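You operate a simulated robot arm through the tools that you are given. There is no shell and no other tool. Be economical: measure what you need, move in short steps, check, and stop when the job is done.

The job below is to be done with a simulated robot arm. You get a single attempt, and the scene is never put back.

Task
Put the bearing on the rear of the trailer bed away on the top of the hub bench. Then fetch the pad adapter with the smallest size on its label from the top of the post shelf by the bench and set it in the grey bin. Then stack the small carton labelled "ties" from the rear of the trailer bed on top of the small carton marked "clips". Then take the black tape roll from the tail end of the trailer bed and put it on the metal cover there. Then shut the chest small drawer. Then close the right fourth drawer that stands open. Then open the wide third drawer from the top, fetch the white ratchet with the largest size on its label from there and set it on the far edge of the trailer bed, then shut the drawer. Then open the grey bin lid. The order counts.

The check looks at the end state, three seconds after you hand in, the way a careful person would. Anything else that was tipped, shoved, dropped, spilled or broken makes it a failure. Lids that push on must go on centred and level and be pressed home; caps that screw on are set level and turned clockwise until they are tight.

Robot
A 7-joint arm with a two-finger parallel gripper on a trunk, on a base that drives. Base frame: it is fixed to the floor where the robot stands at the start and does not move with it; the origin is under the middle of the robot, x ahead of it, y to its left, z up; the surface under the hand at the start is at about z = 700. Lengths are in mm, angles in degrees, forces in N, time in s.
Its first joint turns from -166.0 to 166.0 degrees. Places, roughly: bearing [750, 250, 750]; black tape roll (8x8x2 cm) [1800, 1000, 700]; chest small drawer [3100, 3200, 1400]; far edge of the trailer bed [2200, 300, 700]; grey bin (15x22x9 cm) [600, 800, 700]; grey bin lid [6100, -1700, 600]; metal cover [1250, 750, 750]; pad adapter [-250, -500, 1000]; right fourth drawer [3100, 3000, 700]; small carton [500, 250, 750]; top of the hub bench [4200, -6900, 800]; white ratchet [2500, 3250, 750]; wide third drawer [2600, 3300, 700]. Payload 4.4 kg.
Tool frame: the origin (TCP) lies between the finger pads and is the grasp point; the fingertips stand 23 mm ahead of it; z points along the fingers, y is the line along which they close. Largest opening 94 mm; finger width 38, thickness 10; the body of the gripper, 54 by 96 mm, starts 39 mm behind the TCP.
Orientation is told as [roll, pitch, yaw] about the base's x, y, z axes, in that order, counted from this pose: with the fingers straight down and closing along the base's y, the tool's x points along the base's -x, its y along +y and its z along -z.

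Tools
- The arm moves only by the tool jog_arm. Its argument "motion" is a list of rows, each a list of 7 numbers: the shift along the tool's x, y, z in mm, then the turn, a rotation vector about the tool's x, y, z in degrees, then the closure in counts, from 0 (fully open) to 255 (shut). In form: [[dx, dy, dz, wx, wy, wz, jaw], ...]. A call has 1 to 8 rows; each row is the pose to reach, as a shift and turn from the pose commanded when the call began, along the tool's axes at that moment. Rows are played at 5 a second. More than 50 mm and 8.6 degrees between two rows, or a gripper value outside its range, and nothing of the call is played. Where a pose cannot be reached the arm comes as near as it can. A force on the tool above 40 N (or 10 N above the force at the start of the call, whichever is more), or a blocked arm, ends the call early, and 0.2 s more pass. Each finger travels about 108 mm/s and halts on what it meets, pressing with about 29 N; the grip force reading is that of the motor and also rises with nothing between the fingers. The clock runs only during rows and for 0.2 s after the last one: add rows that repeat a pose to give the fingers time. It gives the time, the measured TCP pose, the force on the tool (base axes), the opening and the grip force at its end, in the units of the frame above (readings bear some noise), with the torque about the TCP (base axes, N m) and any sound that the robot's microphone picked up.
- Cameras (640 x 400 px; columns grow to the right, rows downward): "scene" is now at [150.8, 180.2, 1449.7]; the picture's right is [-0.62, -0.78, 0.00], its down [-0.63, 0.50, -0.59] and it looks along [0.46, -0.37, -0.81] (base axes); focal length 214 px, centre (320, 200). "wrist" rides on the gripper at [86, 16, -75] in the tool frame; the picture's right is [-0.18, 0.98, 0.00], its down [-0.58, -0.11, -0.81] and it looks along [-0.79, -0.15, 0.59] (tool axes); focal length 243 px, centre (320, 200). There is no depth. A picture from a camera that has moved, and an enlarged one, comes with that camera's place and axes in the base frame and with its lens. The place of the scene camera against the robot may be out by one fixed shift of up to 18 mm in any direction.
- capture(camera): a new picture of that camera. It takes no simulated time.
- roll_base(legs): drives the robot by 1 to 6 legs, each [ahead, left, turn to the left] in mm, mm and degrees, along the robot's own axes; the way and the turn of a leg run together, so that a leg with both is an arc; at most 1500 mm and 180 degrees a leg. The arm and the cameras ride along, it lands a little off, and it stops where it bumps. It gives what a move gives.
- aim_head(pan, tilt): turns the head with the scene camera to pan (to the left, within 120 degrees either way) and tilt (down, from -29 to 69), counted from straight ahead of the robot. It gives what a move gives.
- zoom(camera, box): a new picture of the part [left, top, right, bottom] of that camera's present view, enlarged. It takes no simulated time.
- hand_in(): hands the job in; it is judged then, once.

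Go step by step. Nothing tells you exact positions but the pictures and the camera data: compare them with the known pose of the tool, close in by small moves and look again before you grip or let go. The budget is 217 turns and 218 pictures, counting those below and the enlarged ones. Unless the task says otherwise, let go and move clear before handing in, and close with one line.

The tools are called after "Emit:" as name(argument=value, ...) on one line, values as JSON. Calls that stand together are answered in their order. jog_arm: Moves the arm, as the interface text tells. Its arguments: {"type":"object","properties":{"motion":{"type":"array"}},"required":["motion"]} The other tools are called the same way: roll_base (legs) drives the base; aim_head (pan, tilt) turns the head that bears the scene camera; capture (camera) takes a picture; zoom (camera, box) takes an enlarged picture of a part of a camera's view; hand_in () hands the job in.

At the start:

```text
time: 0.0
position: [630.6, 68.4, 1211.9]
tool_rot: [0.0, 0.0, 0.0]
contact_force: [-0.3, 0.4, -0.2]
moment: [-0.01, 0.02, 0.02]
opening: 94.1
gripper_force: 0.1
robot x, y, heading: [0.0, 2.2, 0.1]
head pan, tilt: [-38.4, 53.9]
```

scene: 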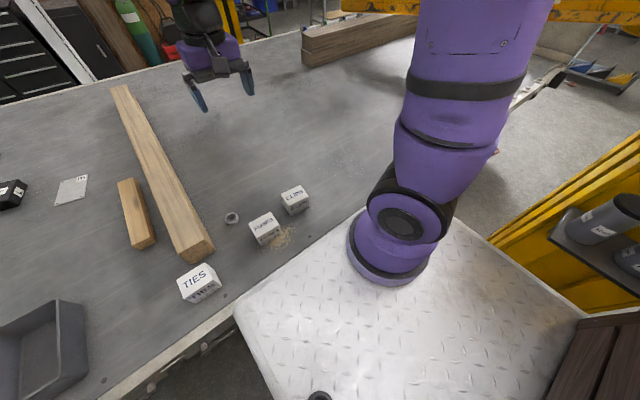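
wrist: 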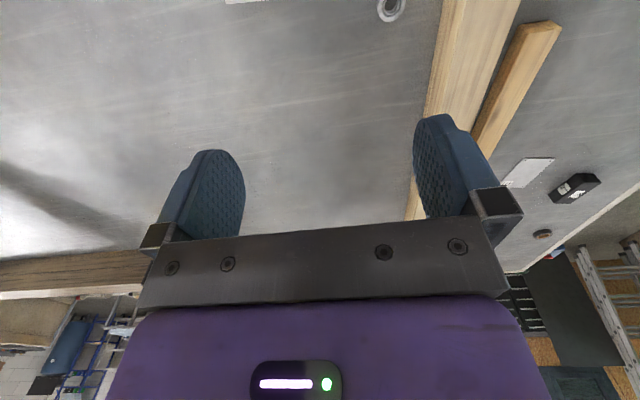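

I see the trailer bed with a small ring (bearing), three small cartons, planks and the grey bin, with the post shelf to the right. I'll zoom in on the bearing and cartons, and look at the wrist view.

Emit:
zoom(camera="scene", box=[160, 160, 330, 310])

Emit:
aim_head(pan=40, tilt=40)

Emit:
capture(camera="scene")

```text
2.67 times, centred on (245, 235) of scene
camera zoom: at [150.8, 180.2, 1449.7], right [-0.62, -0.78, 0.0], down [-0.63, 0.5, -0.59], along [0.46, -0.37, -0.81], focal length 572 px, centre (520, 107)
```

zoom: 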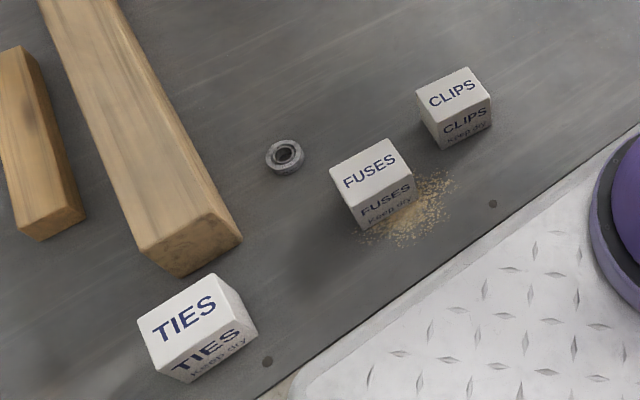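

```text
time: 1.5
position: [630.2, 68.1, 1212.0]
tool_rot: [0.1, 0.0, 0.0]
contact_force: [-1.2, -0.1, 0.2]
moment: [-0.03, -0.03, 0.01]
opening: 93.9
gripper_force: 0.0
robot x, y, heading: [-2.9, 1.8, 0.0]
head pan, tilt: [40.0, 40.0]
```

```text
214 pictures are left
camera scene: at [158.6, 280.3, 1469.0], right [0.64, -0.77, 0.0], down [-0.49, -0.41, -0.77], along [0.59, 0.49, -0.64], focal length 214 px, centre (320, 200)
```

scene: 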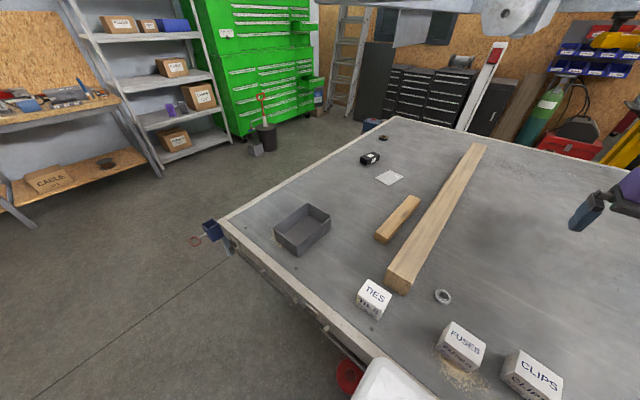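

The bearing is at about [727, 172], and the two views agree on that. I'll move the hand over it and descend partway.

Emit:
jog_arm(motion=[[-10, 11, 45, 0, 0, 0, 0], [-20, 22, 90, 0, 0, 0, 0], [-30, 33, 135, 0, 0, 0, 0], [-42, 45, 180, 0, 0, 0, 0], [-54, 58, 225, 0, 0, 0, 0], [-66, 70, 270, 0, 0, 0, 0], [-78, 83, 315, 0, 0, 0, 0], [-90, 96, 350, 0, 0, 0, 0]])

Emit:
aim_head(pan=10, tilt=55)

Emit:
capture(camera="scene")

Emit:
capture(camera="wrist")

```text
time: 3.3
position: [721.2, 163.7, 862.4]
tool_rot: [0.0, -0.1, 0.0]
contact_force: [-0.8, -0.1, 0.6]
moment: [0.03, 0.01, 0.0]
opening: 94.2
gripper_force: 0.0
robot x, y, heading: [-2.0, 0.4, 0.0]
head pan, tilt: [40.0, 40.0]
```

```text
time: 4.3
position: [721.7, 163.4, 863.0]
tool_rot: [0.0, 0.1, 0.0]
contact_force: [0.1, -1.4, -0.4]
moment: [0.05, -0.02, 0.0]
opening: 93.9
gripper_force: 0.0
robot x, y, heading: [1.8, 0.7, 0.0]
head pan, tilt: [10.0, 55.0]
```

```text
213 pictures are left
camera scene: at [164.5, 238.3, 1448.4], right [0.17, -0.98, 0.0], down [-0.81, -0.14, -0.57], along [0.56, 0.1, -0.82], focal length 214 px, centre (320, 200)
```

scene: 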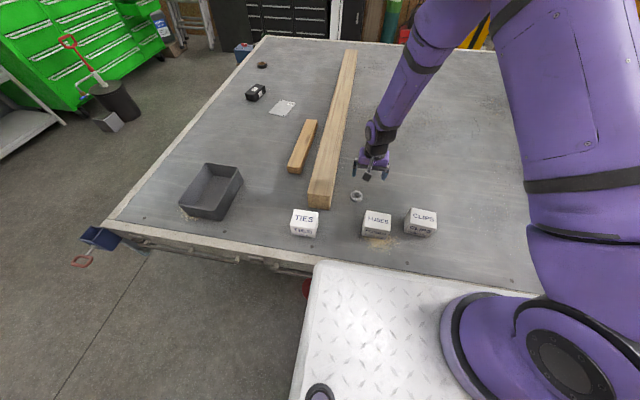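

```text
212 pictures are left
camera wrist: at [635.2, 179.6, 937.0], right [0.18, 0.98, 0.0], down [0.58, -0.11, 0.81], along [0.79, -0.15, -0.59], focal length 243 px, centre (320, 200)
```

wrist: 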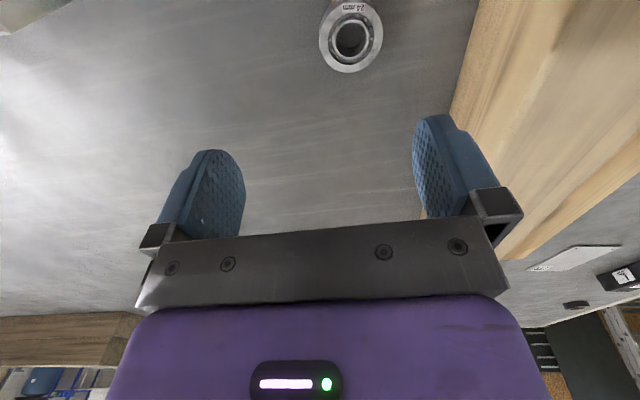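

From the wrist picture the bearing is about 50 mm across, at [720, 189]. I'll shift left 26 mm, go lower and look again.

Emit:
jog_arm(motion=[[1, 26, 10, 0, 0, 0, 40], [1, 26, 40, 0, 0, 0, 40], [1, 26, 70, 0, 0, 0, 40]])

Emit:
capture(camera="wrist")

Emit:
zoom(camera="scene", box=[280, 140, 440, 240])

```text
time: 5.1
position: [720.3, 191.3, 791.8]
tool_rot: [-0.1, 0.0, 0.0]
contact_force: [-0.6, 0.1, 1.0]
moment: [-0.01, -0.03, 0.01]
opening: 79.0
gripper_force: 0.0
robot x, y, heading: [-0.9, 3.5, -0.2]
head pan, tilt: [10.0, 55.0]
```

```text
211 pictures are left
camera wrist: at [633.4, 206.2, 866.7], right [0.18, 0.98, 0.0], down [0.58, -0.11, 0.81], along [0.79, -0.15, -0.59], focal length 243 px, centre (320, 200)
```

wrist: 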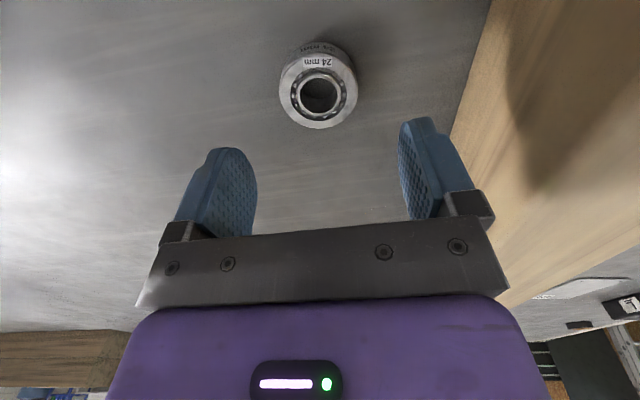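

```text
4.00 times, centred on (360, 190) of scene
camera zoom: at [164.1, 238.1, 1448.4], right [0.17, -0.98, 0.0], down [-0.81, -0.14, -0.57], along [0.56, 0.1, -0.82], focal length 858 px, centre (160, 240)
```

zoom: 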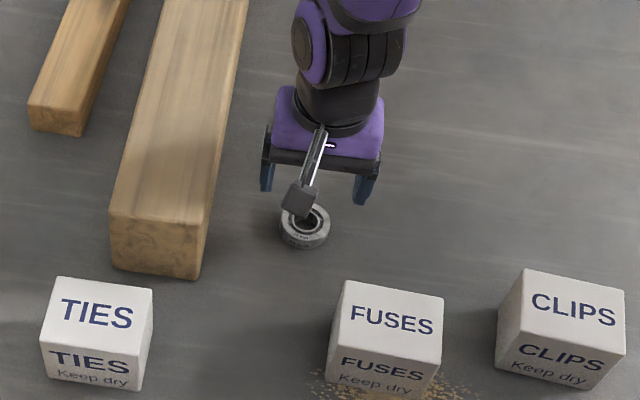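

The bearing is centred at [720, 189]. I'll descend over it and grip.

Emit:
jog_arm(motion=[[0, -2, 35, 0, 0, 0, 40], [0, -2, 55, 0, 0, 0, 40], [0, -2, 65, 0, 0, 0, 40], [0, -2, 65, 0, 0, 0, 150], [0, -2, 65, 0, 0, 0, 200], [0, -2, 65, 0, 0, 0, 200]])

Emit:
capture(camera="wrist")

```text
time: 6.5
position: [720.5, 188.8, 727.2]
tool_rot: [0.0, -0.1, 0.1]
contact_force: [-0.1, -0.3, 0.2]
moment: [0.02, -0.03, -0.02]
opening: 52.5
gripper_force: 29.5
robot x, y, heading: [-3.4, 5.3, -0.2]
head pan, tilt: [10.0, 55.0]
```

```text
209 pictures are left
camera wrist: at [633.4, 204.7, 802.2], right [0.18, 0.98, 0.0], down [0.58, -0.11, 0.81], along [0.79, -0.15, -0.59], focal length 243 px, centre (320, 200)
```

wrist: 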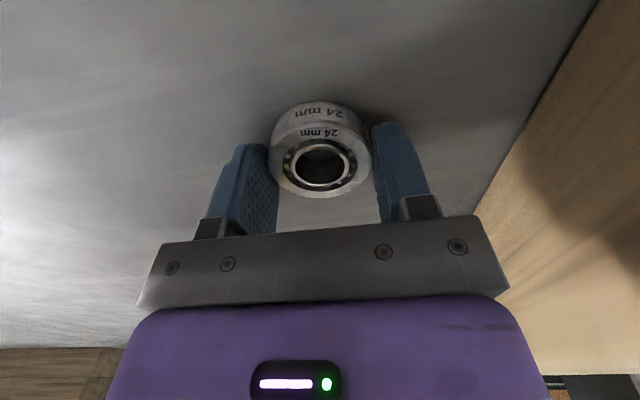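

The bearing is gripped (opening 52.5 mm). I'll lift it high, then look toward the hub bench for a clear route.

Emit:
jog_arm(motion=[[0, 0, -48, 0, 0, 0, 200], [0, 0, -96, 0, 0, 0, 200], [0, 0, -144, 0, 0, 0, 200], [10, 0, -192, 0, 0, 0, 200], [20, -10, -238, 0, 0, 0, 200], [40, -20, -280, 0, 0, 0, 200], [60, -40, -320, 0, 0, 0, 200], [80, -60, -360, 0, 0, 0, 200]])

Emit:
aim_head(pan=-85, tilt=10)

Emit:
capture(camera="scene")

Emit:
capture(camera="wrist")

Emit:
aim_head(pan=-120, tilt=30)

Emit:
capture(camera="scene")

Emit:
aim_head(pan=-45, tilt=5)

Emit:
capture(camera="scene")

```text
time: 8.3
position: [640.8, 127.6, 1084.7]
tool_rot: [-0.1, 0.1, 0.1]
contact_force: [0.1, 1.8, -2.8]
moment: [-0.03, 0.02, 0.01]
opening: 52.6
gripper_force: 28.9
robot x, y, heading: [-0.6, 0.0, -0.5]
head pan, tilt: [10.0, 55.0]
```

```text
time: 10.0
position: [639.5, 128.3, 1085.7]
tool_rot: [0.0, -0.1, 0.1]
contact_force: [0.3, -1.0, -1.8]
moment: [0.02, -0.01, 0.0]
opening: 52.3
gripper_force: 29.0
robot x, y, heading: [2.2, 1.1, 0.0]
head pan, tilt: [-85.0, 10.0]
```

```text
208 pictures are left
camera scene: at [101.6, 133.1, 1516.7], right [-1.0, -0.09, 0.0], down [-0.02, 0.17, -0.98], along [0.09, -0.98, -0.17], focal length 214 px, centre (320, 200)
```

scene: 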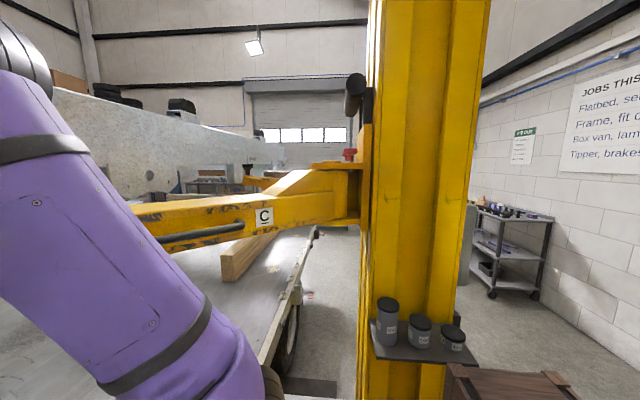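

```text
207 pictures are left
camera wrist: at [552.8, 143.5, 1160.0], right [0.18, 0.98, 0.0], down [0.58, -0.11, 0.81], along [0.79, -0.15, -0.59], focal length 243 px, centre (320, 200)
```

wrist: 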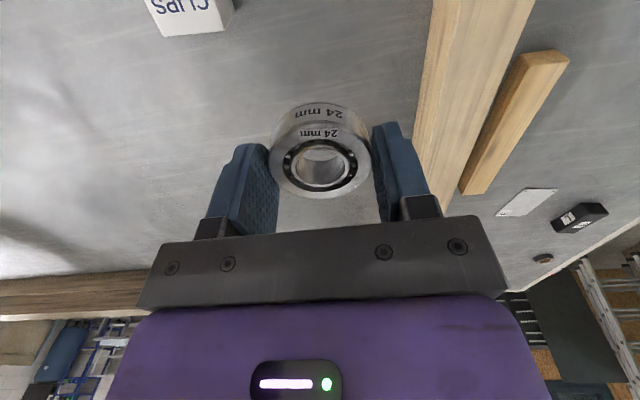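

```text
time: 11.0
position: [638.9, 127.7, 1085.0]
tool_rot: [0.0, 0.1, 0.1]
contact_force: [-0.4, 0.2, -1.0]
moment: [-0.01, -0.02, -0.02]
opening: 52.3
gripper_force: 28.8
robot x, y, heading: [1.2, 0.1, -0.2]
head pan, tilt: [-120.0, 30.0]
```

```text
206 pictures are left
camera scene: at [48.3, 147.3, 1484.4], right [-0.87, 0.5, 0.0], down [0.25, 0.43, -0.87], along [-0.43, -0.75, -0.5], focal length 214 px, centre (320, 200)
```

scene: 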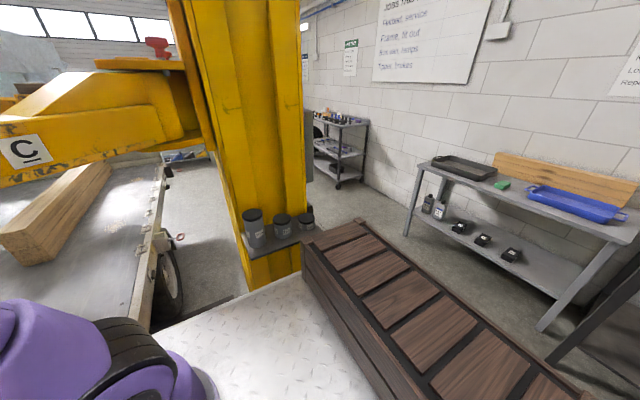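

```text
time: 12.4
position: [638.7, 127.4, 1083.9]
tool_rot: [0.0, 0.0, -0.1]
contact_force: [0.0, 0.3, -2.9]
moment: [-0.02, -0.05, 0.02]
opening: 52.3
gripper_force: 29.2
robot x, y, heading: [-2.2, 0.5, -0.1]
head pan, tilt: [-45.0, 5.0]
```

```text
205 pictures are left
camera scene: at [158.4, 160.7, 1524.8], right [-0.71, -0.71, 0.0], down [-0.06, 0.06, -1.0], along [0.7, -0.7, -0.09], focal length 214 px, centre (320, 200)
```

scene: 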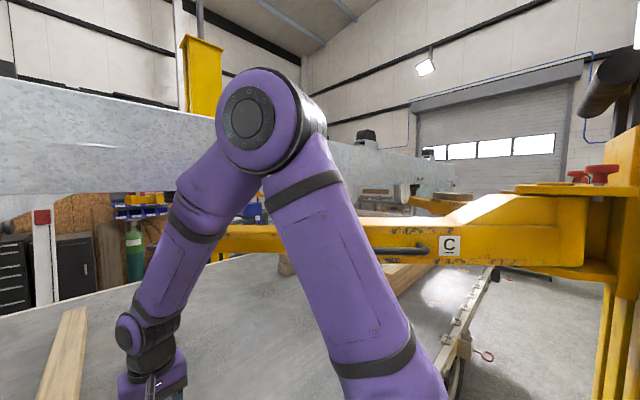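

The bearing is held. The trailer runs along -y, with the yellow lift post beside me on the right. I need a better map of the floor before driving, so I'll look around more.

Emit:
aim_head(pan=-120, tilt=60)

Emit:
capture(camera="scene")

Emit:
aim_head(pan=-95, tilt=45)

Emit:
capture(camera="scene")

Emit:
aim_head(pan=120, tilt=35)

Emit:
capture(camera="scene")

Emit:
aim_head(pan=75, tilt=20)

Emit:
capture(camera="scene")

Emit:
aim_head(pan=-120, tilt=5)

Emit:
capture(camera="scene")

```text
time: 13.9
position: [639.5, 129.1, 1085.3]
tool_rot: [0.0, 0.0, -0.1]
contact_force: [-0.7, 0.1, -1.8]
moment: [-0.01, 0.01, 0.0]
opening: 52.3
gripper_force: 29.6
robot x, y, heading: [2.6, 0.1, -0.0]
head pan, tilt: [-120.0, 60.0]
```

```text
204 pictures are left
camera scene: at [60.2, 167.9, 1442.3], right [-0.87, 0.5, 0.0], down [0.43, 0.75, -0.5], along [-0.25, -0.43, -0.87], focal length 214 px, centre (320, 200)
```

scene: 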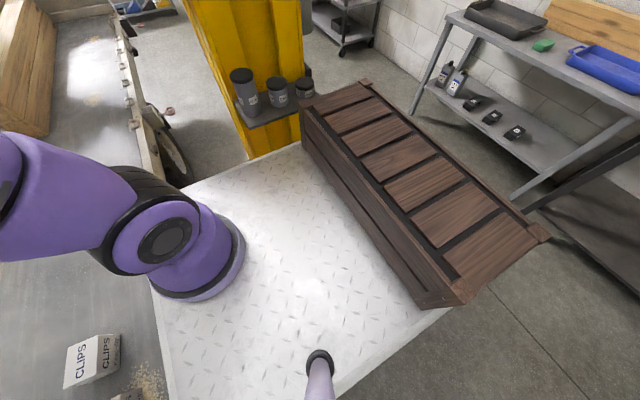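

```text
time: 14.8
position: [639.1, 127.2, 1086.0]
tool_rot: [0.0, 0.1, 0.0]
contact_force: [0.4, -0.5, -2.0]
moment: [0.0, 0.0, 0.0]
opening: 52.1
gripper_force: 29.5
robot x, y, heading: [1.2, 1.6, 0.1]
head pan, tilt: [-95.0, 45.0]
```

```text
203 pictures are left
camera scene: at [86.3, 144.7, 1461.7], right [-1.0, 0.09, 0.0], down [0.06, 0.7, -0.71], along [-0.06, -0.7, -0.71], focal length 214 px, centre (320, 200)
```

scene: 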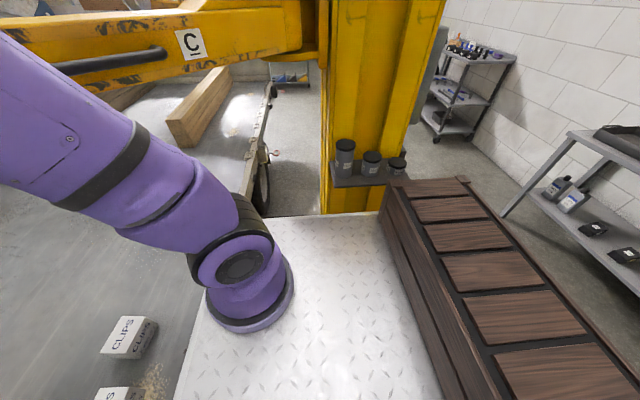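

```text
time: 17.9
position: [638.3, 127.5, 1084.7]
tool_rot: [0.0, 0.0, 0.0]
contact_force: [0.1, 0.9, -2.5]
moment: [0.03, -0.01, 0.01]
opening: 51.8
gripper_force: 28.7
robot x, y, heading: [-0.2, 0.7, -0.1]
head pan, tilt: [120.0, 35.0]
```

```text
202 pictures are left
camera scene: at [49.5, 302.0, 1476.6], right [0.87, 0.5, 0.0], down [0.29, -0.5, -0.82], along [-0.41, 0.71, -0.57], focal length 214 px, centre (320, 200)
```

scene: 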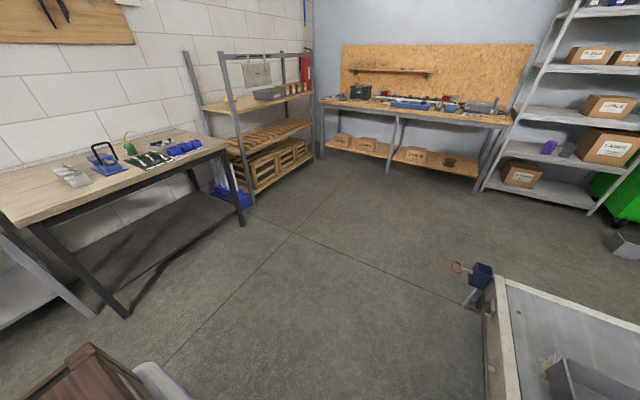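

```text
time: 19.0
position: [638.1, 127.7, 1086.4]
tool_rot: [-0.1, 0.0, 0.1]
contact_force: [0.0, 1.1, -1.7]
moment: [0.0, 0.0, 0.01]
opening: 52.0
gripper_force: 29.0
robot x, y, heading: [0.8, 0.4, 0.0]
head pan, tilt: [75.0, 20.0]
```

```text
201 pictures are left
camera scene: at [117.5, 315.7, 1500.4], right [0.97, -0.26, 0.0], down [-0.09, -0.33, -0.94], along [0.24, 0.91, -0.34], focal length 214 px, centre (320, 200)
```

scene: 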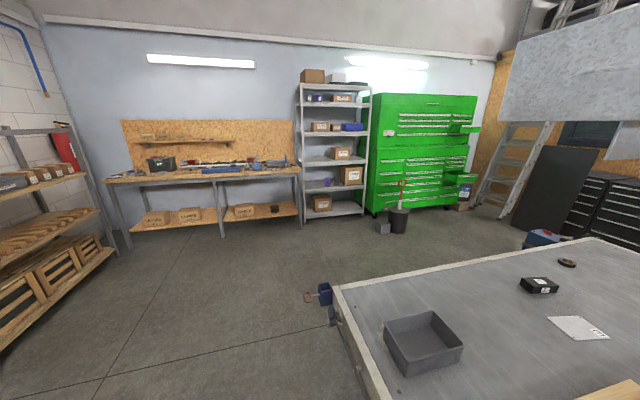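

```text
time: 21.9
position: [639.6, 127.8, 1084.3]
tool_rot: [0.0, -0.1, 0.0]
contact_force: [-0.5, -0.7, -1.9]
moment: [0.0, -0.02, 0.02]
opening: 52.0
gripper_force: 29.1
robot x, y, heading: [1.5, 4.2, -0.0]
head pan, tilt: [-120.0, 5.0]
```

```text
200 pictures are left
camera scene: at [47.6, 146.2, 1524.8], right [-0.87, 0.5, 0.0], down [0.04, 0.08, -1.0], along [-0.5, -0.86, -0.09], focal length 214 px, centre (320, 200)
```

scene: 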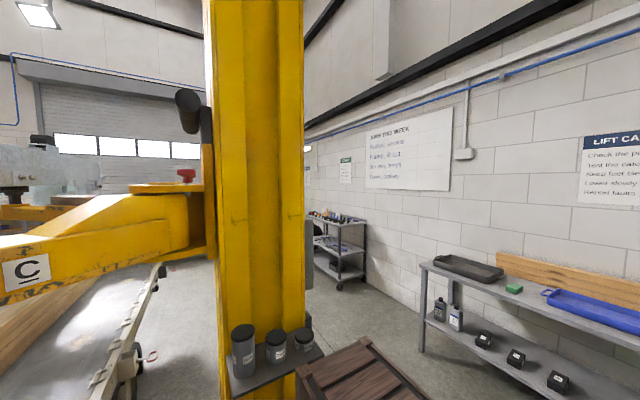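

The crate and the white deck may be part of my own robot or may be standing on the floor. I'll make a small sideways test move to the left to see what rides along.

Emit:
roll_base(legs=[[0, 150, 0]])

Emit:
aim_head(pan=-120, tilt=60)

Emit:
capture(camera="scene")

Emit:
aim_head(pan=120, tilt=69)

Emit:
capture(camera="scene")

Emit:
aim_head(pan=0, tilt=69)

Emit:
capture(camera="scene")

```text
time: 23.2
position: [643.1, 224.2, 1083.8]
tool_rot: [-0.1, 0.1, -0.5]
contact_force: [-0.9, 1.1, -1.7]
moment: [0.01, 0.01, 0.02]
opening: 51.8
gripper_force: 29.0
robot x, y, heading: [5.4, 107.4, -0.9]
head pan, tilt: [-120.0, 5.0]
stopped in leg 1: the robot was blocked; the commanded pose is now the measured one
```

```text
time: 24.4
position: [642.1, 225.3, 1085.5]
tool_rot: [0.0, 0.1, -0.4]
contact_force: [0.7, 0.2, -0.6]
moment: [-0.01, -0.01, -0.01]
opening: 51.9
gripper_force: 29.4
robot x, y, heading: [5.1, 101.3, -0.9]
head pan, tilt: [-120.0, 60.0]
```

```text
199 pictures are left
camera scene: at [66.0, 271.7, 1442.4], right [-0.86, 0.51, 0.0], down [0.44, 0.74, -0.5], along [-0.26, -0.43, -0.87], focal length 214 px, centre (320, 200)
```

scene: 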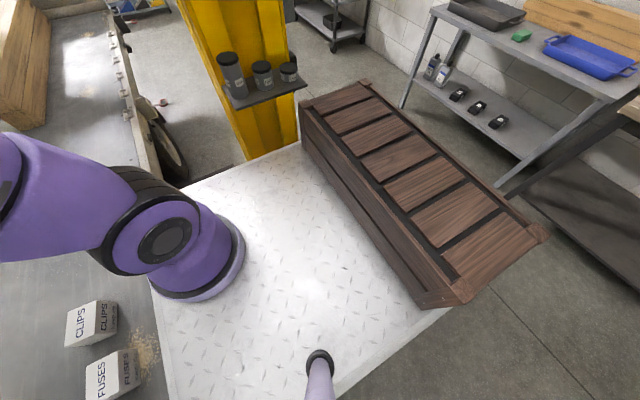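

```text
time: 27.8
position: [642.5, 227.0, 1085.1]
tool_rot: [0.1, 0.1, -0.5]
contact_force: [-0.5, -0.3, -2.5]
moment: [0.01, 0.02, 0.01]
opening: 51.7
gripper_force: 29.2
robot x, y, heading: [3.6, 102.3, -0.7]
head pan, tilt: [120.0, 68.8]
```

```text
198 pictures are left
camera scene: at [73.1, 378.0, 1433.0], right [0.87, 0.49, 0.0], down [0.45, -0.81, -0.36], along [-0.18, 0.32, -0.93], focal length 214 px, centre (320, 200)
```

scene: 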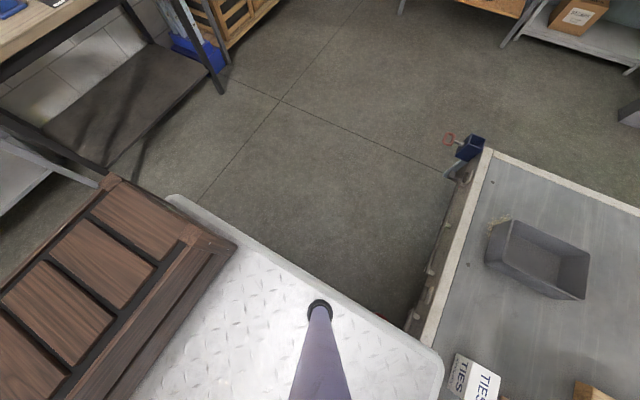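

```text
time: 29.8
position: [644.4, 225.4, 1085.6]
tool_rot: [0.0, 0.1, -0.6]
contact_force: [-0.3, 0.8, -2.0]
moment: [-0.01, 0.01, -0.02]
opening: 51.4
gripper_force: 29.6
robot x, y, heading: [3.2, 107.4, -0.9]
head pan, tilt: [0.0, 68.8]
```

```text
197 pictures are left
camera scene: at [156.2, 328.3, 1432.9], right [-0.02, -1.0, 0.0], down [-0.93, 0.01, -0.36], along [0.36, -0.01, -0.93], focal length 214 px, centre (320, 200)
```

scene: 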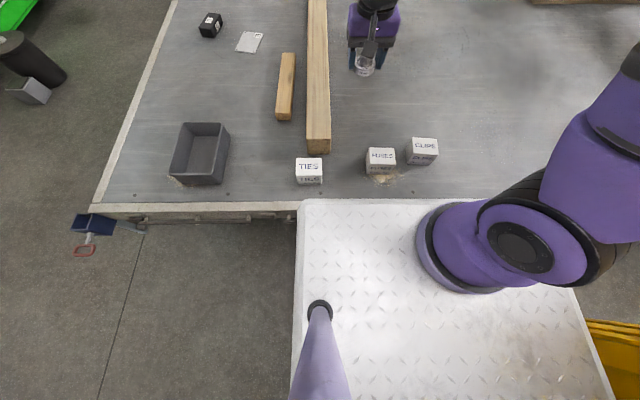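

The deck and crate are part of my robot, and the left move was blocked by the trailer edge in front. I'll back away, turn right in the open aisle and drive toward the hub bench, then look.

Emit:
roll_base(legs=[[-830, 0, 0], [0, 150, 0], [0, 0, -90], [1500, 0, 0]])

Emit:
aim_head(pan=0, tilt=15)

Emit:
capture(camera="scene")

Emit:
aim_head(pan=50, tilt=15)

Emit:
capture(camera="scene")

```text
time: 30.6
position: [637.5, 225.1, 1084.4]
tool_rot: [0.1, 0.2, -0.5]
contact_force: [-0.1, 0.4, -1.7]
moment: [0.0, 0.01, -0.06]
opening: 51.6
gripper_force: 28.7
robot x, y, heading: [-0.5, 106.2, -0.7]
head pan, tilt: [0.0, 68.8]
stopped in leg 1: the robot was blocked; the commanded pose is now the measured one
```

```text
time: 31.8
position: [638.4, 225.6, 1085.8]
tool_rot: [-0.1, 0.1, -0.5]
contact_force: [0.3, 0.5, -1.6]
moment: [0.02, -0.01, -0.02]
opening: 51.8
gripper_force: 28.7
robot x, y, heading: [-2.5, 103.9, -0.8]
head pan, tilt: [0.0, 15.0]
```

```text
196 pictures are left
camera scene: at [189.2, 326.9, 1508.5], right [-0.02, -1.0, 0.0], down [-0.26, 0.0, -0.97], along [0.97, -0.02, -0.26], focal length 214 px, centre (320, 200)
```

scene: 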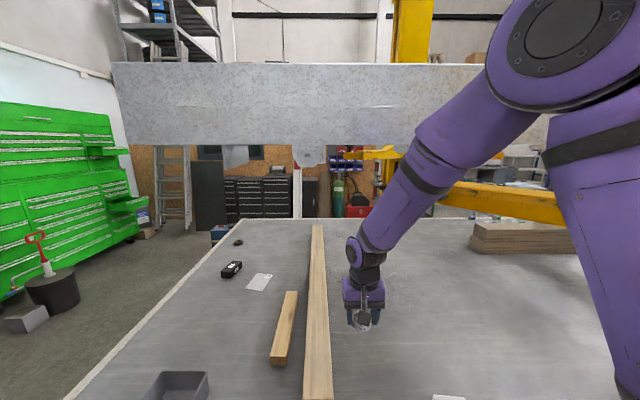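

```text
time: 33.0
position: [638.0, 225.0, 1084.9]
tool_rot: [0.0, 0.1, -0.5]
contact_force: [-0.4, -0.7, -0.9]
moment: [-0.01, 0.01, 0.03]
opening: 51.6
gripper_force: 29.5
robot x, y, heading: [-3.4, 101.1, -0.9]
head pan, tilt: [50.0, 15.0]
```

```text
195 pictures are left
camera scene: at [157.1, 399.0, 1508.6], right [0.76, -0.66, 0.0], down [-0.17, -0.2, -0.97], along [0.63, 0.73, -0.26], focal length 214 px, centre (320, 200)
```

scene: 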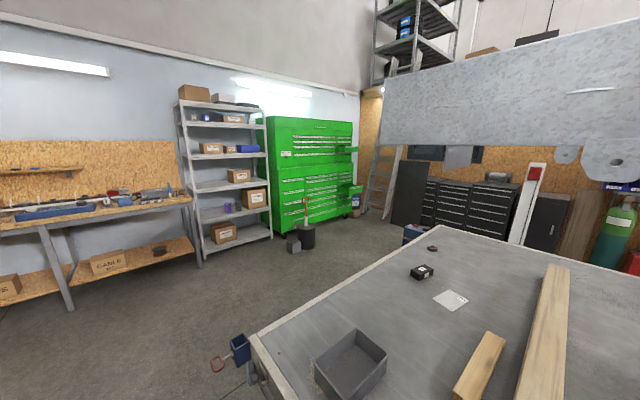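

Backing was blocked too. I earlier noticed something red under the trailer edge near my front-left corner, so I've probably caught on it. I'll slide back right first, then retry.

Emit:
roll_base(legs=[[0, -105, 0.8]])

Emit:
aim_head(pan=40, tilt=66)

Emit:
capture(camera="scene")

Emit:
aim_head(pan=100, tilt=60)

Emit:
capture(camera="scene")

Emit:
aim_head(pan=-80, tilt=60)

Emit:
capture(camera="scene")

```text
time: 34.2
position: [635.7, 128.1, 1085.1]
tool_rot: [0.0, 0.1, 0.1]
contact_force: [-0.1, -0.3, -1.3]
moment: [0.0, 0.02, -0.02]
opening: 51.7
gripper_force: 28.9
robot x, y, heading: [-7.2, -1.6, 0.1]
head pan, tilt: [50.0, 15.0]
```

```text
time: 35.4
position: [635.7, 128.8, 1085.5]
tool_rot: [0.0, 0.0, 0.2]
contact_force: [-0.3, -0.8, -1.7]
moment: [0.03, 0.02, -0.02]
opening: 51.5
gripper_force: 28.7
robot x, y, heading: [-0.6, -0.8, -0.3]
head pan, tilt: [40.0, 66.0]
```

```text
194 pictures are left
camera scene: at [137.5, 262.9, 1435.7], right [0.64, -0.77, 0.0], down [-0.7, -0.58, -0.41], along [0.31, 0.26, -0.91], focal length 214 px, centre (320, 200)
```

scene: 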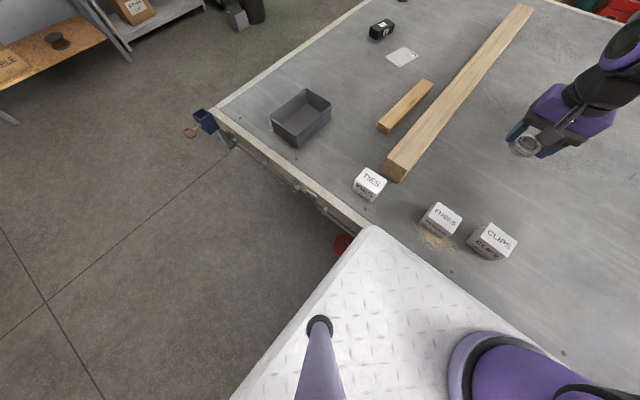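

```text
time: 36.7
position: [634.9, 128.6, 1084.6]
tool_rot: [0.0, 0.1, 0.2]
contact_force: [1.1, -1.0, -1.8]
moment: [-0.01, -0.02, -0.01]
opening: 51.7
gripper_force: 28.2
robot x, y, heading: [-1.9, 1.2, -0.4]
head pan, tilt: [100.0, 60.0]
```

```text
193 pictures are left
camera scene: at [80.5, 290.5, 1442.3], right [0.99, 0.17, 0.0], down [0.15, -0.85, -0.5], along [-0.09, 0.49, -0.87], focal length 214 px, centre (320, 200)
```

scene: 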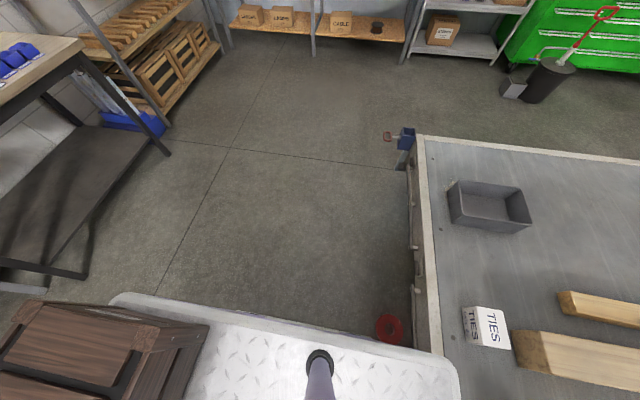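

```text
time: 39.4
position: [634.3, 128.9, 1085.4]
tool_rot: [0.0, 0.1, 0.2]
contact_force: [0.3, -0.2, -0.9]
moment: [-0.02, -0.01, -0.01]
opening: 51.4
gripper_force: 29.2
robot x, y, heading: [-3.1, 0.3, -0.6]
head pan, tilt: [-80.0, 60.0]
```

```text
192 pictures are left
camera scene: at [103.2, 159.1, 1442.3], right [-0.99, -0.17, 0.0], down [-0.15, 0.85, -0.5], along [0.09, -0.49, -0.87], focal length 214 px, centre (320, 200)
```

scene: 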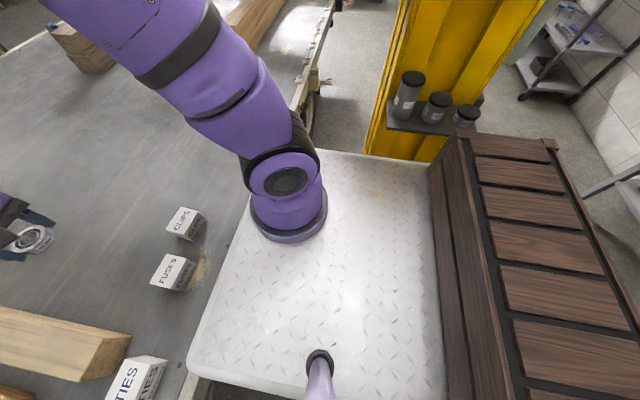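

I'm back at the starting spot. The red item sits low under the trailer edge, apparently undisturbed. I'll back away in small steps now.

Emit:
roll_base(legs=[[-200, 0, 0]])

Emit:
aim_head(pan=40, tilt=60)

Emit:
capture(camera="scene")

```text
time: 41.0
position: [435.0, 130.2, 1086.1]
tool_rot: [0.0, 0.0, 0.3]
contact_force: [0.7, 0.3, -0.9]
moment: [0.03, -0.05, 0.0]
opening: 51.4
gripper_force: 28.4
robot x, y, heading: [-201.2, 0.0, -0.4]
head pan, tilt: [-80.0, 60.0]
```

```text
time: 43.0
position: [433.3, 129.2, 1085.6]
tool_rot: [0.0, 0.1, 0.3]
contact_force: [0.1, 0.5, -1.7]
moment: [-0.02, 0.02, 0.01]
opening: 51.4
gripper_force: 29.4
robot x, y, heading: [-203.9, -0.7, -0.3]
head pan, tilt: [40.0, 60.0]
```

```text
191 pictures are left
camera scene: at [-58.6, 268.2, 1442.3], right [0.64, -0.77, 0.0], down [-0.66, -0.56, -0.5], along [0.38, 0.32, -0.87], focal length 214 px, centre (320, 200)
```

scene: 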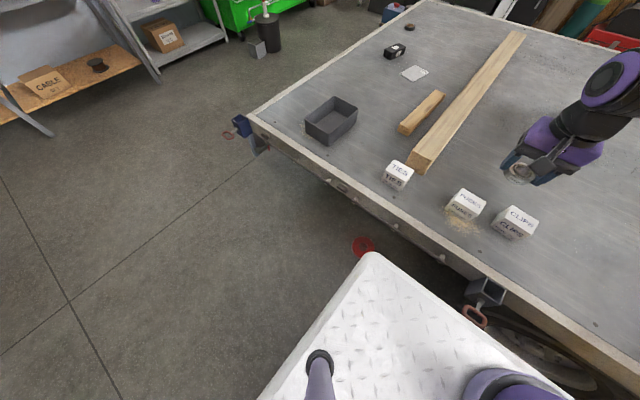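

I'm free now. I'll back off further, shift left, turn right and head down the aisle.

Emit:
roll_base(legs=[[-630, 0, 0], [0, 250, 0], [0, 0, -90]])

Emit:
aim_head(pan=0, tilt=20)

Emit:
capture(camera="scene")

Emit:
aim_head(pan=50, tilt=30)

Emit:
capture(camera="scene")

```text
time: 51.7
position: [-705.0, -385.5, 1085.4]
tool_rot: [0.0, 0.1, -89.8]
contact_force: [-0.2, -0.2, -1.7]
moment: [-0.03, -0.04, 0.01]
opening: 50.7
gripper_force: 29.0
robot x, y, heading: [-834.5, 252.2, -90.4]
head pan, tilt: [40.0, 60.0]
```

```text
time: 52.8
position: [-704.1, -385.2, 1084.6]
tool_rot: [0.0, 0.1, -89.8]
contact_force: [-0.8, 0.2, -2.3]
moment: [-0.02, 0.01, 0.0]
opening: 50.8
gripper_force: 29.0
robot x, y, heading: [-831.2, 250.9, -90.2]
head pan, tilt: [0.0, 20.0]
```

```text
190 pictures are left
camera scene: at [-605.2, 49.2, 1500.3], right [-1.0, 0.0, 0.0], down [0.0, 0.34, -0.94], along [0.0, -0.94, -0.34], focal length 214 px, centre (320, 200)
```

scene: 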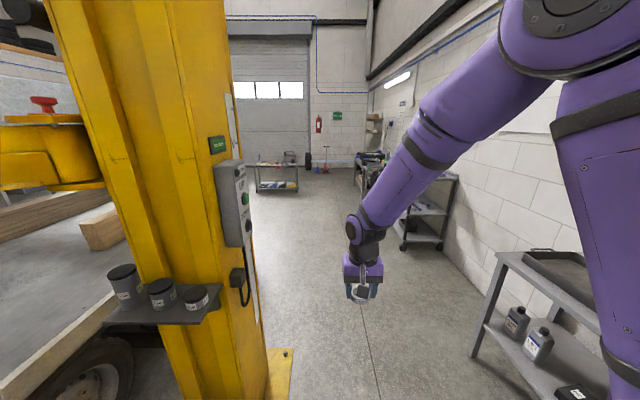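

```text
time: 54.0
position: [-704.2, -384.7, 1085.1]
tool_rot: [0.0, 0.1, -89.9]
contact_force: [0.1, 0.2, -2.2]
moment: [0.02, -0.02, -0.03]
opening: 50.5
gripper_force: 29.1
robot x, y, heading: [-834.4, 250.9, -90.1]
head pan, tilt: [50.0, 30.0]
```

```text
189 pictures are left
camera scene: at [-535.9, 83.9, 1484.4], right [-0.65, -0.76, 0.0], down [-0.38, 0.32, -0.87], along [0.66, -0.56, -0.5], focal length 214 px, centre (320, 200)
```

scene: 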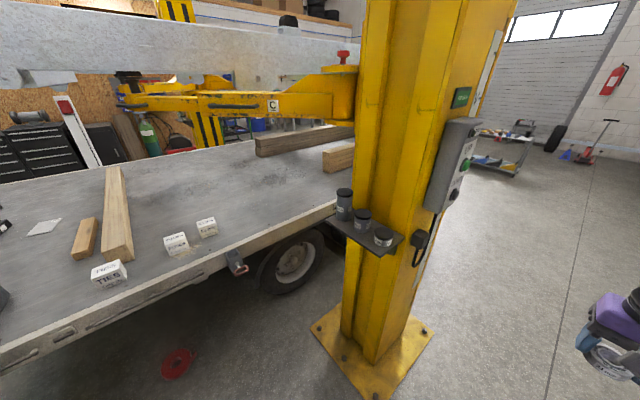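

The aisle ahead is clear: the post base lies at x > -400 and the carts at x < -1700. I'll drive 3 m down and look left for the bench.

Emit:
roll_base(legs=[[0, -80, 0], [1500, 0, 0], [1500, 0, 0]])

Emit:
aim_head(pan=15, tilt=15)

Emit:
capture(camera="scene")

Emit:
aim_head(pan=75, tilt=15)

Emit:
capture(camera="scene")

```text
time: 69.1
position: [-764.4, -3381.6, 1084.5]
tool_rot: [-0.1, 0.2, -89.3]
contact_force: [0.3, 0.1, -0.9]
moment: [0.0, -0.02, -0.02]
opening: 50.4
gripper_force: 28.8
robot x, y, heading: [-898.3, -2744.4, -89.4]
head pan, tilt: [50.0, 30.0]
```

```text
time: 70.1
position: [-765.3, -3382.1, 1085.4]
tool_rot: [0.0, 0.2, -89.3]
contact_force: [0.1, -0.1, -1.6]
moment: [0.01, -0.01, 0.01]
opening: 50.4
gripper_force: 28.5
robot x, y, heading: [-897.5, -2740.0, -90.0]
head pan, tilt: [15.0, 15.0]
```

```text
188 pictures are left
camera scene: at [-645.7, -2943.4, 1508.5], right [-0.96, -0.26, 0.0], down [-0.07, 0.25, -0.97], along [0.26, -0.93, -0.26], focal length 214 px, centre (320, 200)
```

scene: 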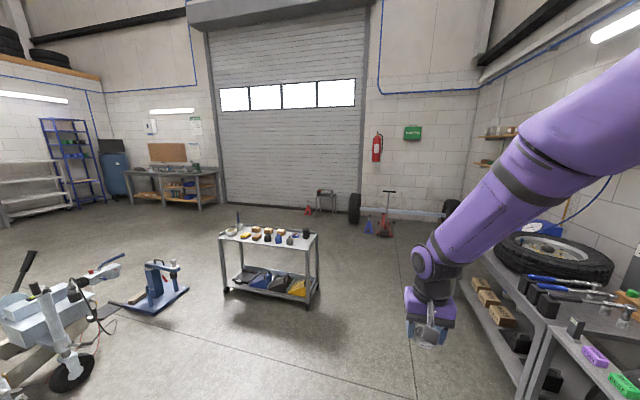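

```text
time: 71.4
position: [-765.1, -3381.3, 1085.0]
tool_rot: [0.0, 0.2, -89.3]
contact_force: [-0.3, 0.1, -1.5]
moment: [0.02, -0.02, -0.03]
opening: 50.4
gripper_force: 29.1
robot x, y, heading: [-899.6, -2744.9, -89.7]
head pan, tilt: [75.0, 15.0]
```

```text
187 pictures are left
camera scene: at [-580.1, -2877.1, 1508.6], right [-0.25, -0.97, 0.0], down [-0.25, 0.07, -0.97], along [0.93, -0.25, -0.26], focal length 214 px, centre (320, 200)
```

scene: 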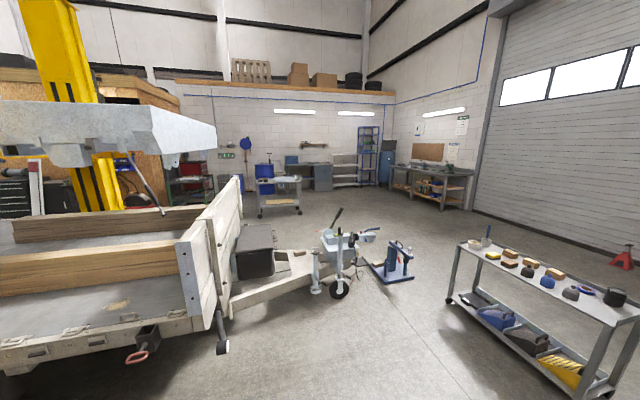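

The hub bench stands by the far wall to the left of the roller door. I'll go down past the cart, turn left and drive across in front of the door.

Emit:
roll_base(legs=[[1400, 0, 0], [1360, 0, 0], [0, 0, 90], [1500, 0, 0], [1500, 0, 0]])

Emit:
aim_head(pan=-40, tilt=20)

Emit:
capture(camera="scene")

Emit:
aim_head(pan=0, tilt=20)

Emit:
capture(camera="scene")

```text
time: 102.6
position: [2726.2, -5448.5, 1086.1]
tool_rot: [0.0, 0.1, -1.6]
contact_force: [-0.2, 0.2, -2.2]
moment: [0.02, 0.02, 0.01]
opening: 50.3
gripper_force: 29.3
robot x, y, heading: [2087.6, -5560.6, -1.6]
head pan, tilt: [75.0, 15.0]
```

```text
time: 104.6
position: [2727.1, -5449.0, 1084.6]
tool_rot: [0.0, 0.1, -1.5]
contact_force: [0.0, 0.3, -1.4]
moment: [0.0, 0.01, -0.03]
opening: 50.5
gripper_force: 28.5
robot x, y, heading: [2083.9, -5559.3, -1.9]
head pan, tilt: [-40.0, 20.0]
```

```text
186 pictures are left
camera scene: at [2256.2, -5398.0, 1500.4], right [-0.67, -0.74, 0.0], down [-0.25, 0.23, -0.94], along [0.7, -0.63, -0.34], focal length 214 px, centre (320, 200)
```

scene: 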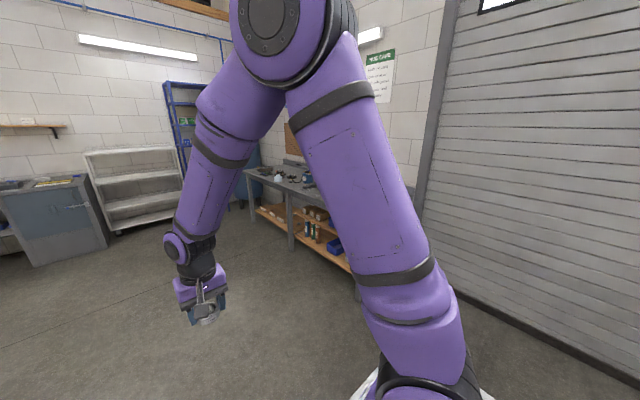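

```text
time: 105.7
position: [2727.2, -5448.5, 1085.1]
tool_rot: [-0.1, 0.1, -1.5]
contact_force: [-0.1, -0.1, -2.8]
moment: [-0.01, -0.02, 0.03]
opening: 50.1
gripper_force: 28.8
robot x, y, heading: [2083.5, -5556.8, -1.8]
head pan, tilt: [0.0, 20.0]
```

```text
185 pictures are left
camera scene: at [2280.0, -5339.0, 1500.4], right [-0.03, -1.0, 0.0], down [-0.34, 0.01, -0.94], along [0.94, -0.03, -0.34], focal length 214 px, centre (320, 200)
```

scene: 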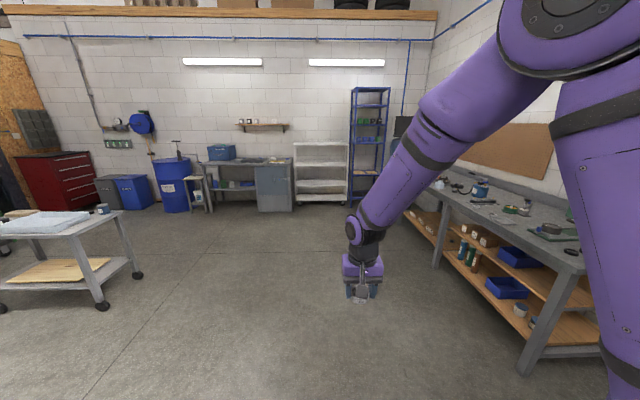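

The hub bench front edge is at about y = -6650, spanning x = 3100 to 5300. I'll check the held bearing, then drive ahead and turn to face the bench.

Emit:
roll_base(legs=[[0, 0, 1.7], [1000, 0, 0], [1000, 0, 0], [0, 0, -90]])

Emit:
aim_head(pan=10, tilt=35)

Emit:
capture(camera="scene")

Emit:
capture(camera="wrist")

```text
time: 119.8
position: [4214.6, -6213.4, 1083.7]
tool_rot: [0.0, 0.0, -90.5]
contact_force: [0.5, 0.3, -1.8]
moment: [-0.02, 0.01, -0.01]
opening: 50.5
gripper_force: 28.9
robot x, y, heading: [4090.2, -5575.0, -90.8]
head pan, tilt: [0.0, 20.0]
```

```text
time: 120.6
position: [4215.0, -6215.0, 1084.6]
tool_rot: [0.0, 0.2, -90.4]
contact_force: [-0.9, -0.4, -0.6]
moment: [-0.02, 0.01, 0.0]
opening: 50.4
gripper_force: 28.6
robot x, y, heading: [4095.7, -5573.6, -90.9]
head pan, tilt: [10.0, 35.0]
```

```text
184 pictures are left
camera scene: at [4333.6, -5774.6, 1476.6], right [-0.99, -0.16, 0.0], down [-0.09, 0.57, -0.82], along [0.13, -0.81, -0.57], focal length 214 px, centre (320, 200)
```

scene: 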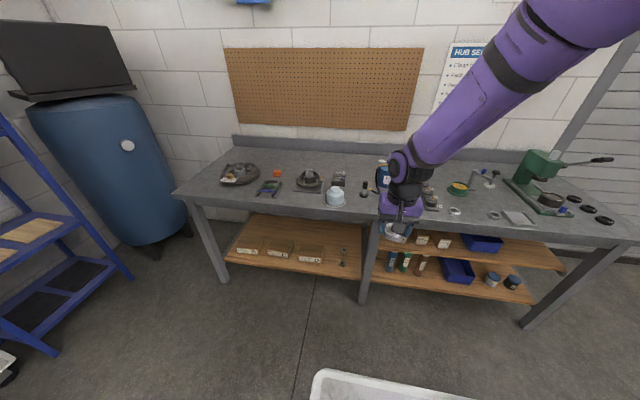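

```text
183 pictures are left
camera wrist: at [4231.5, -6128.2, 1159.7], right [0.98, -0.19, 0.0], down [-0.11, -0.58, 0.8], along [-0.15, -0.79, -0.59], focal length 243 px, centre (320, 200)
```

wrist: 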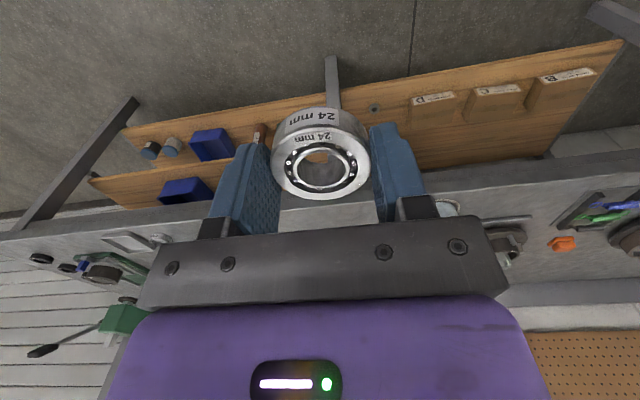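

I'm facing the bench and the bearing is still held well. I'll zoom in to choose a clear spot on the bench top.

Emit:
zoom(camera="scene", box=[170, 130, 410, 280])

Emit:
zoom(camera="scene", box=[400, 130, 640, 280])

```text
2.67 times, centred on (290, 205) of scene
camera zoom: at [4333.6, -5774.6, 1476.6], right [-0.99, -0.16, 0.0], down [-0.09, 0.57, -0.82], along [0.13, -0.81, -0.57], focal length 572 px, centre (400, 187)
```

zoom: 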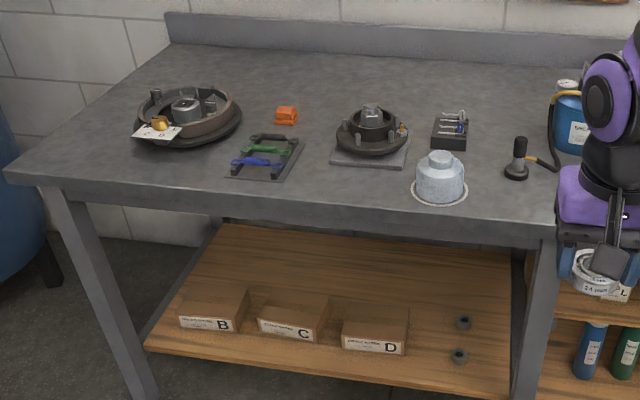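

```text
2.67 times, centred on (520, 205) of scene
camera zoom: at [4333.6, -5774.6, 1476.6], right [-0.99, -0.16, 0.0], down [-0.09, 0.57, -0.82], along [0.13, -0.81, -0.57], focal length 572 px, centre (-213, 187)
```

zoom: 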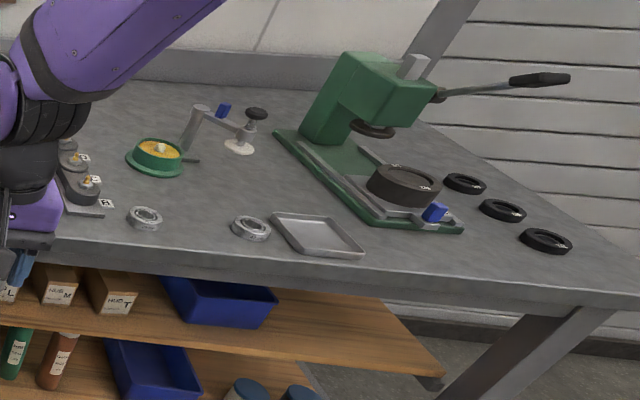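

There are two other bearings near the front of the bench at about [3796, -6731] and [3616, -6726], with clear space between and behind them. I'll move so the hand is over that gap, stopping short of the bench first.

Emit:
roll_base(legs=[[0, -480, 0.6], [430, 0, 0]])

Emit:
aim_head(pan=5, tilt=50)

Emit:
capture(camera="scene")

Emit:
capture(camera="wrist")

```text
time: 125.7
position: [3734.7, -6637.1, 1085.0]
tool_rot: [0.0, 0.3, -90.1]
contact_force: [1.4, 0.2, -1.8]
moment: [0.02, 0.02, 0.0]
opening: 50.4
gripper_force: 28.7
robot x, y, heading: [3608.7, -5997.4, -90.3]
head pan, tilt: [10.0, 35.0]
```

```text
time: 126.5
position: [3735.3, -6638.3, 1085.8]
tool_rot: [0.0, 0.2, -90.1]
contact_force: [-0.6, 0.7, -2.4]
moment: [0.03, -0.01, -0.04]
opening: 50.5
gripper_force: 29.1
robot x, y, heading: [3606.7, -6003.8, -90.5]
head pan, tilt: [5.0, 50.0]
```

```text
180 pictures are left
camera scene: at [3843.3, -6187.8, 1454.9], right [-1.0, -0.08, 0.0], down [-0.06, 0.76, -0.64], along [0.05, -0.64, -0.77], focal length 214 px, centre (320, 200)
```

scene: 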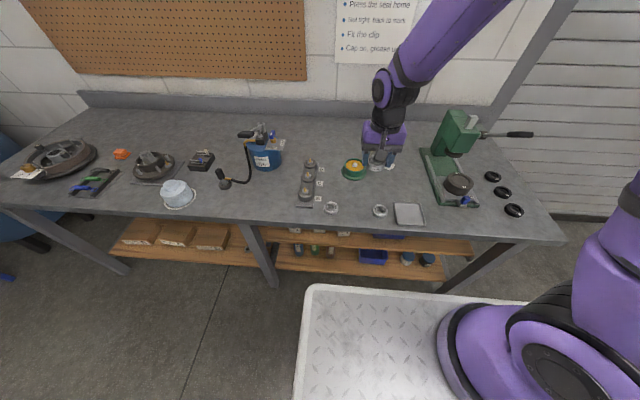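

```text
179 pictures are left
camera wrist: at [3751.4, -6552.0, 1159.7], right [0.98, -0.19, 0.0], down [-0.11, -0.58, 0.8], along [-0.15, -0.79, -0.59], focal length 243 px, centre (320, 200)
```

wrist: 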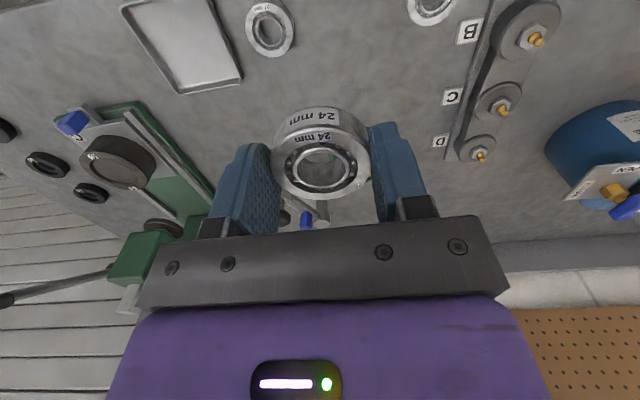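

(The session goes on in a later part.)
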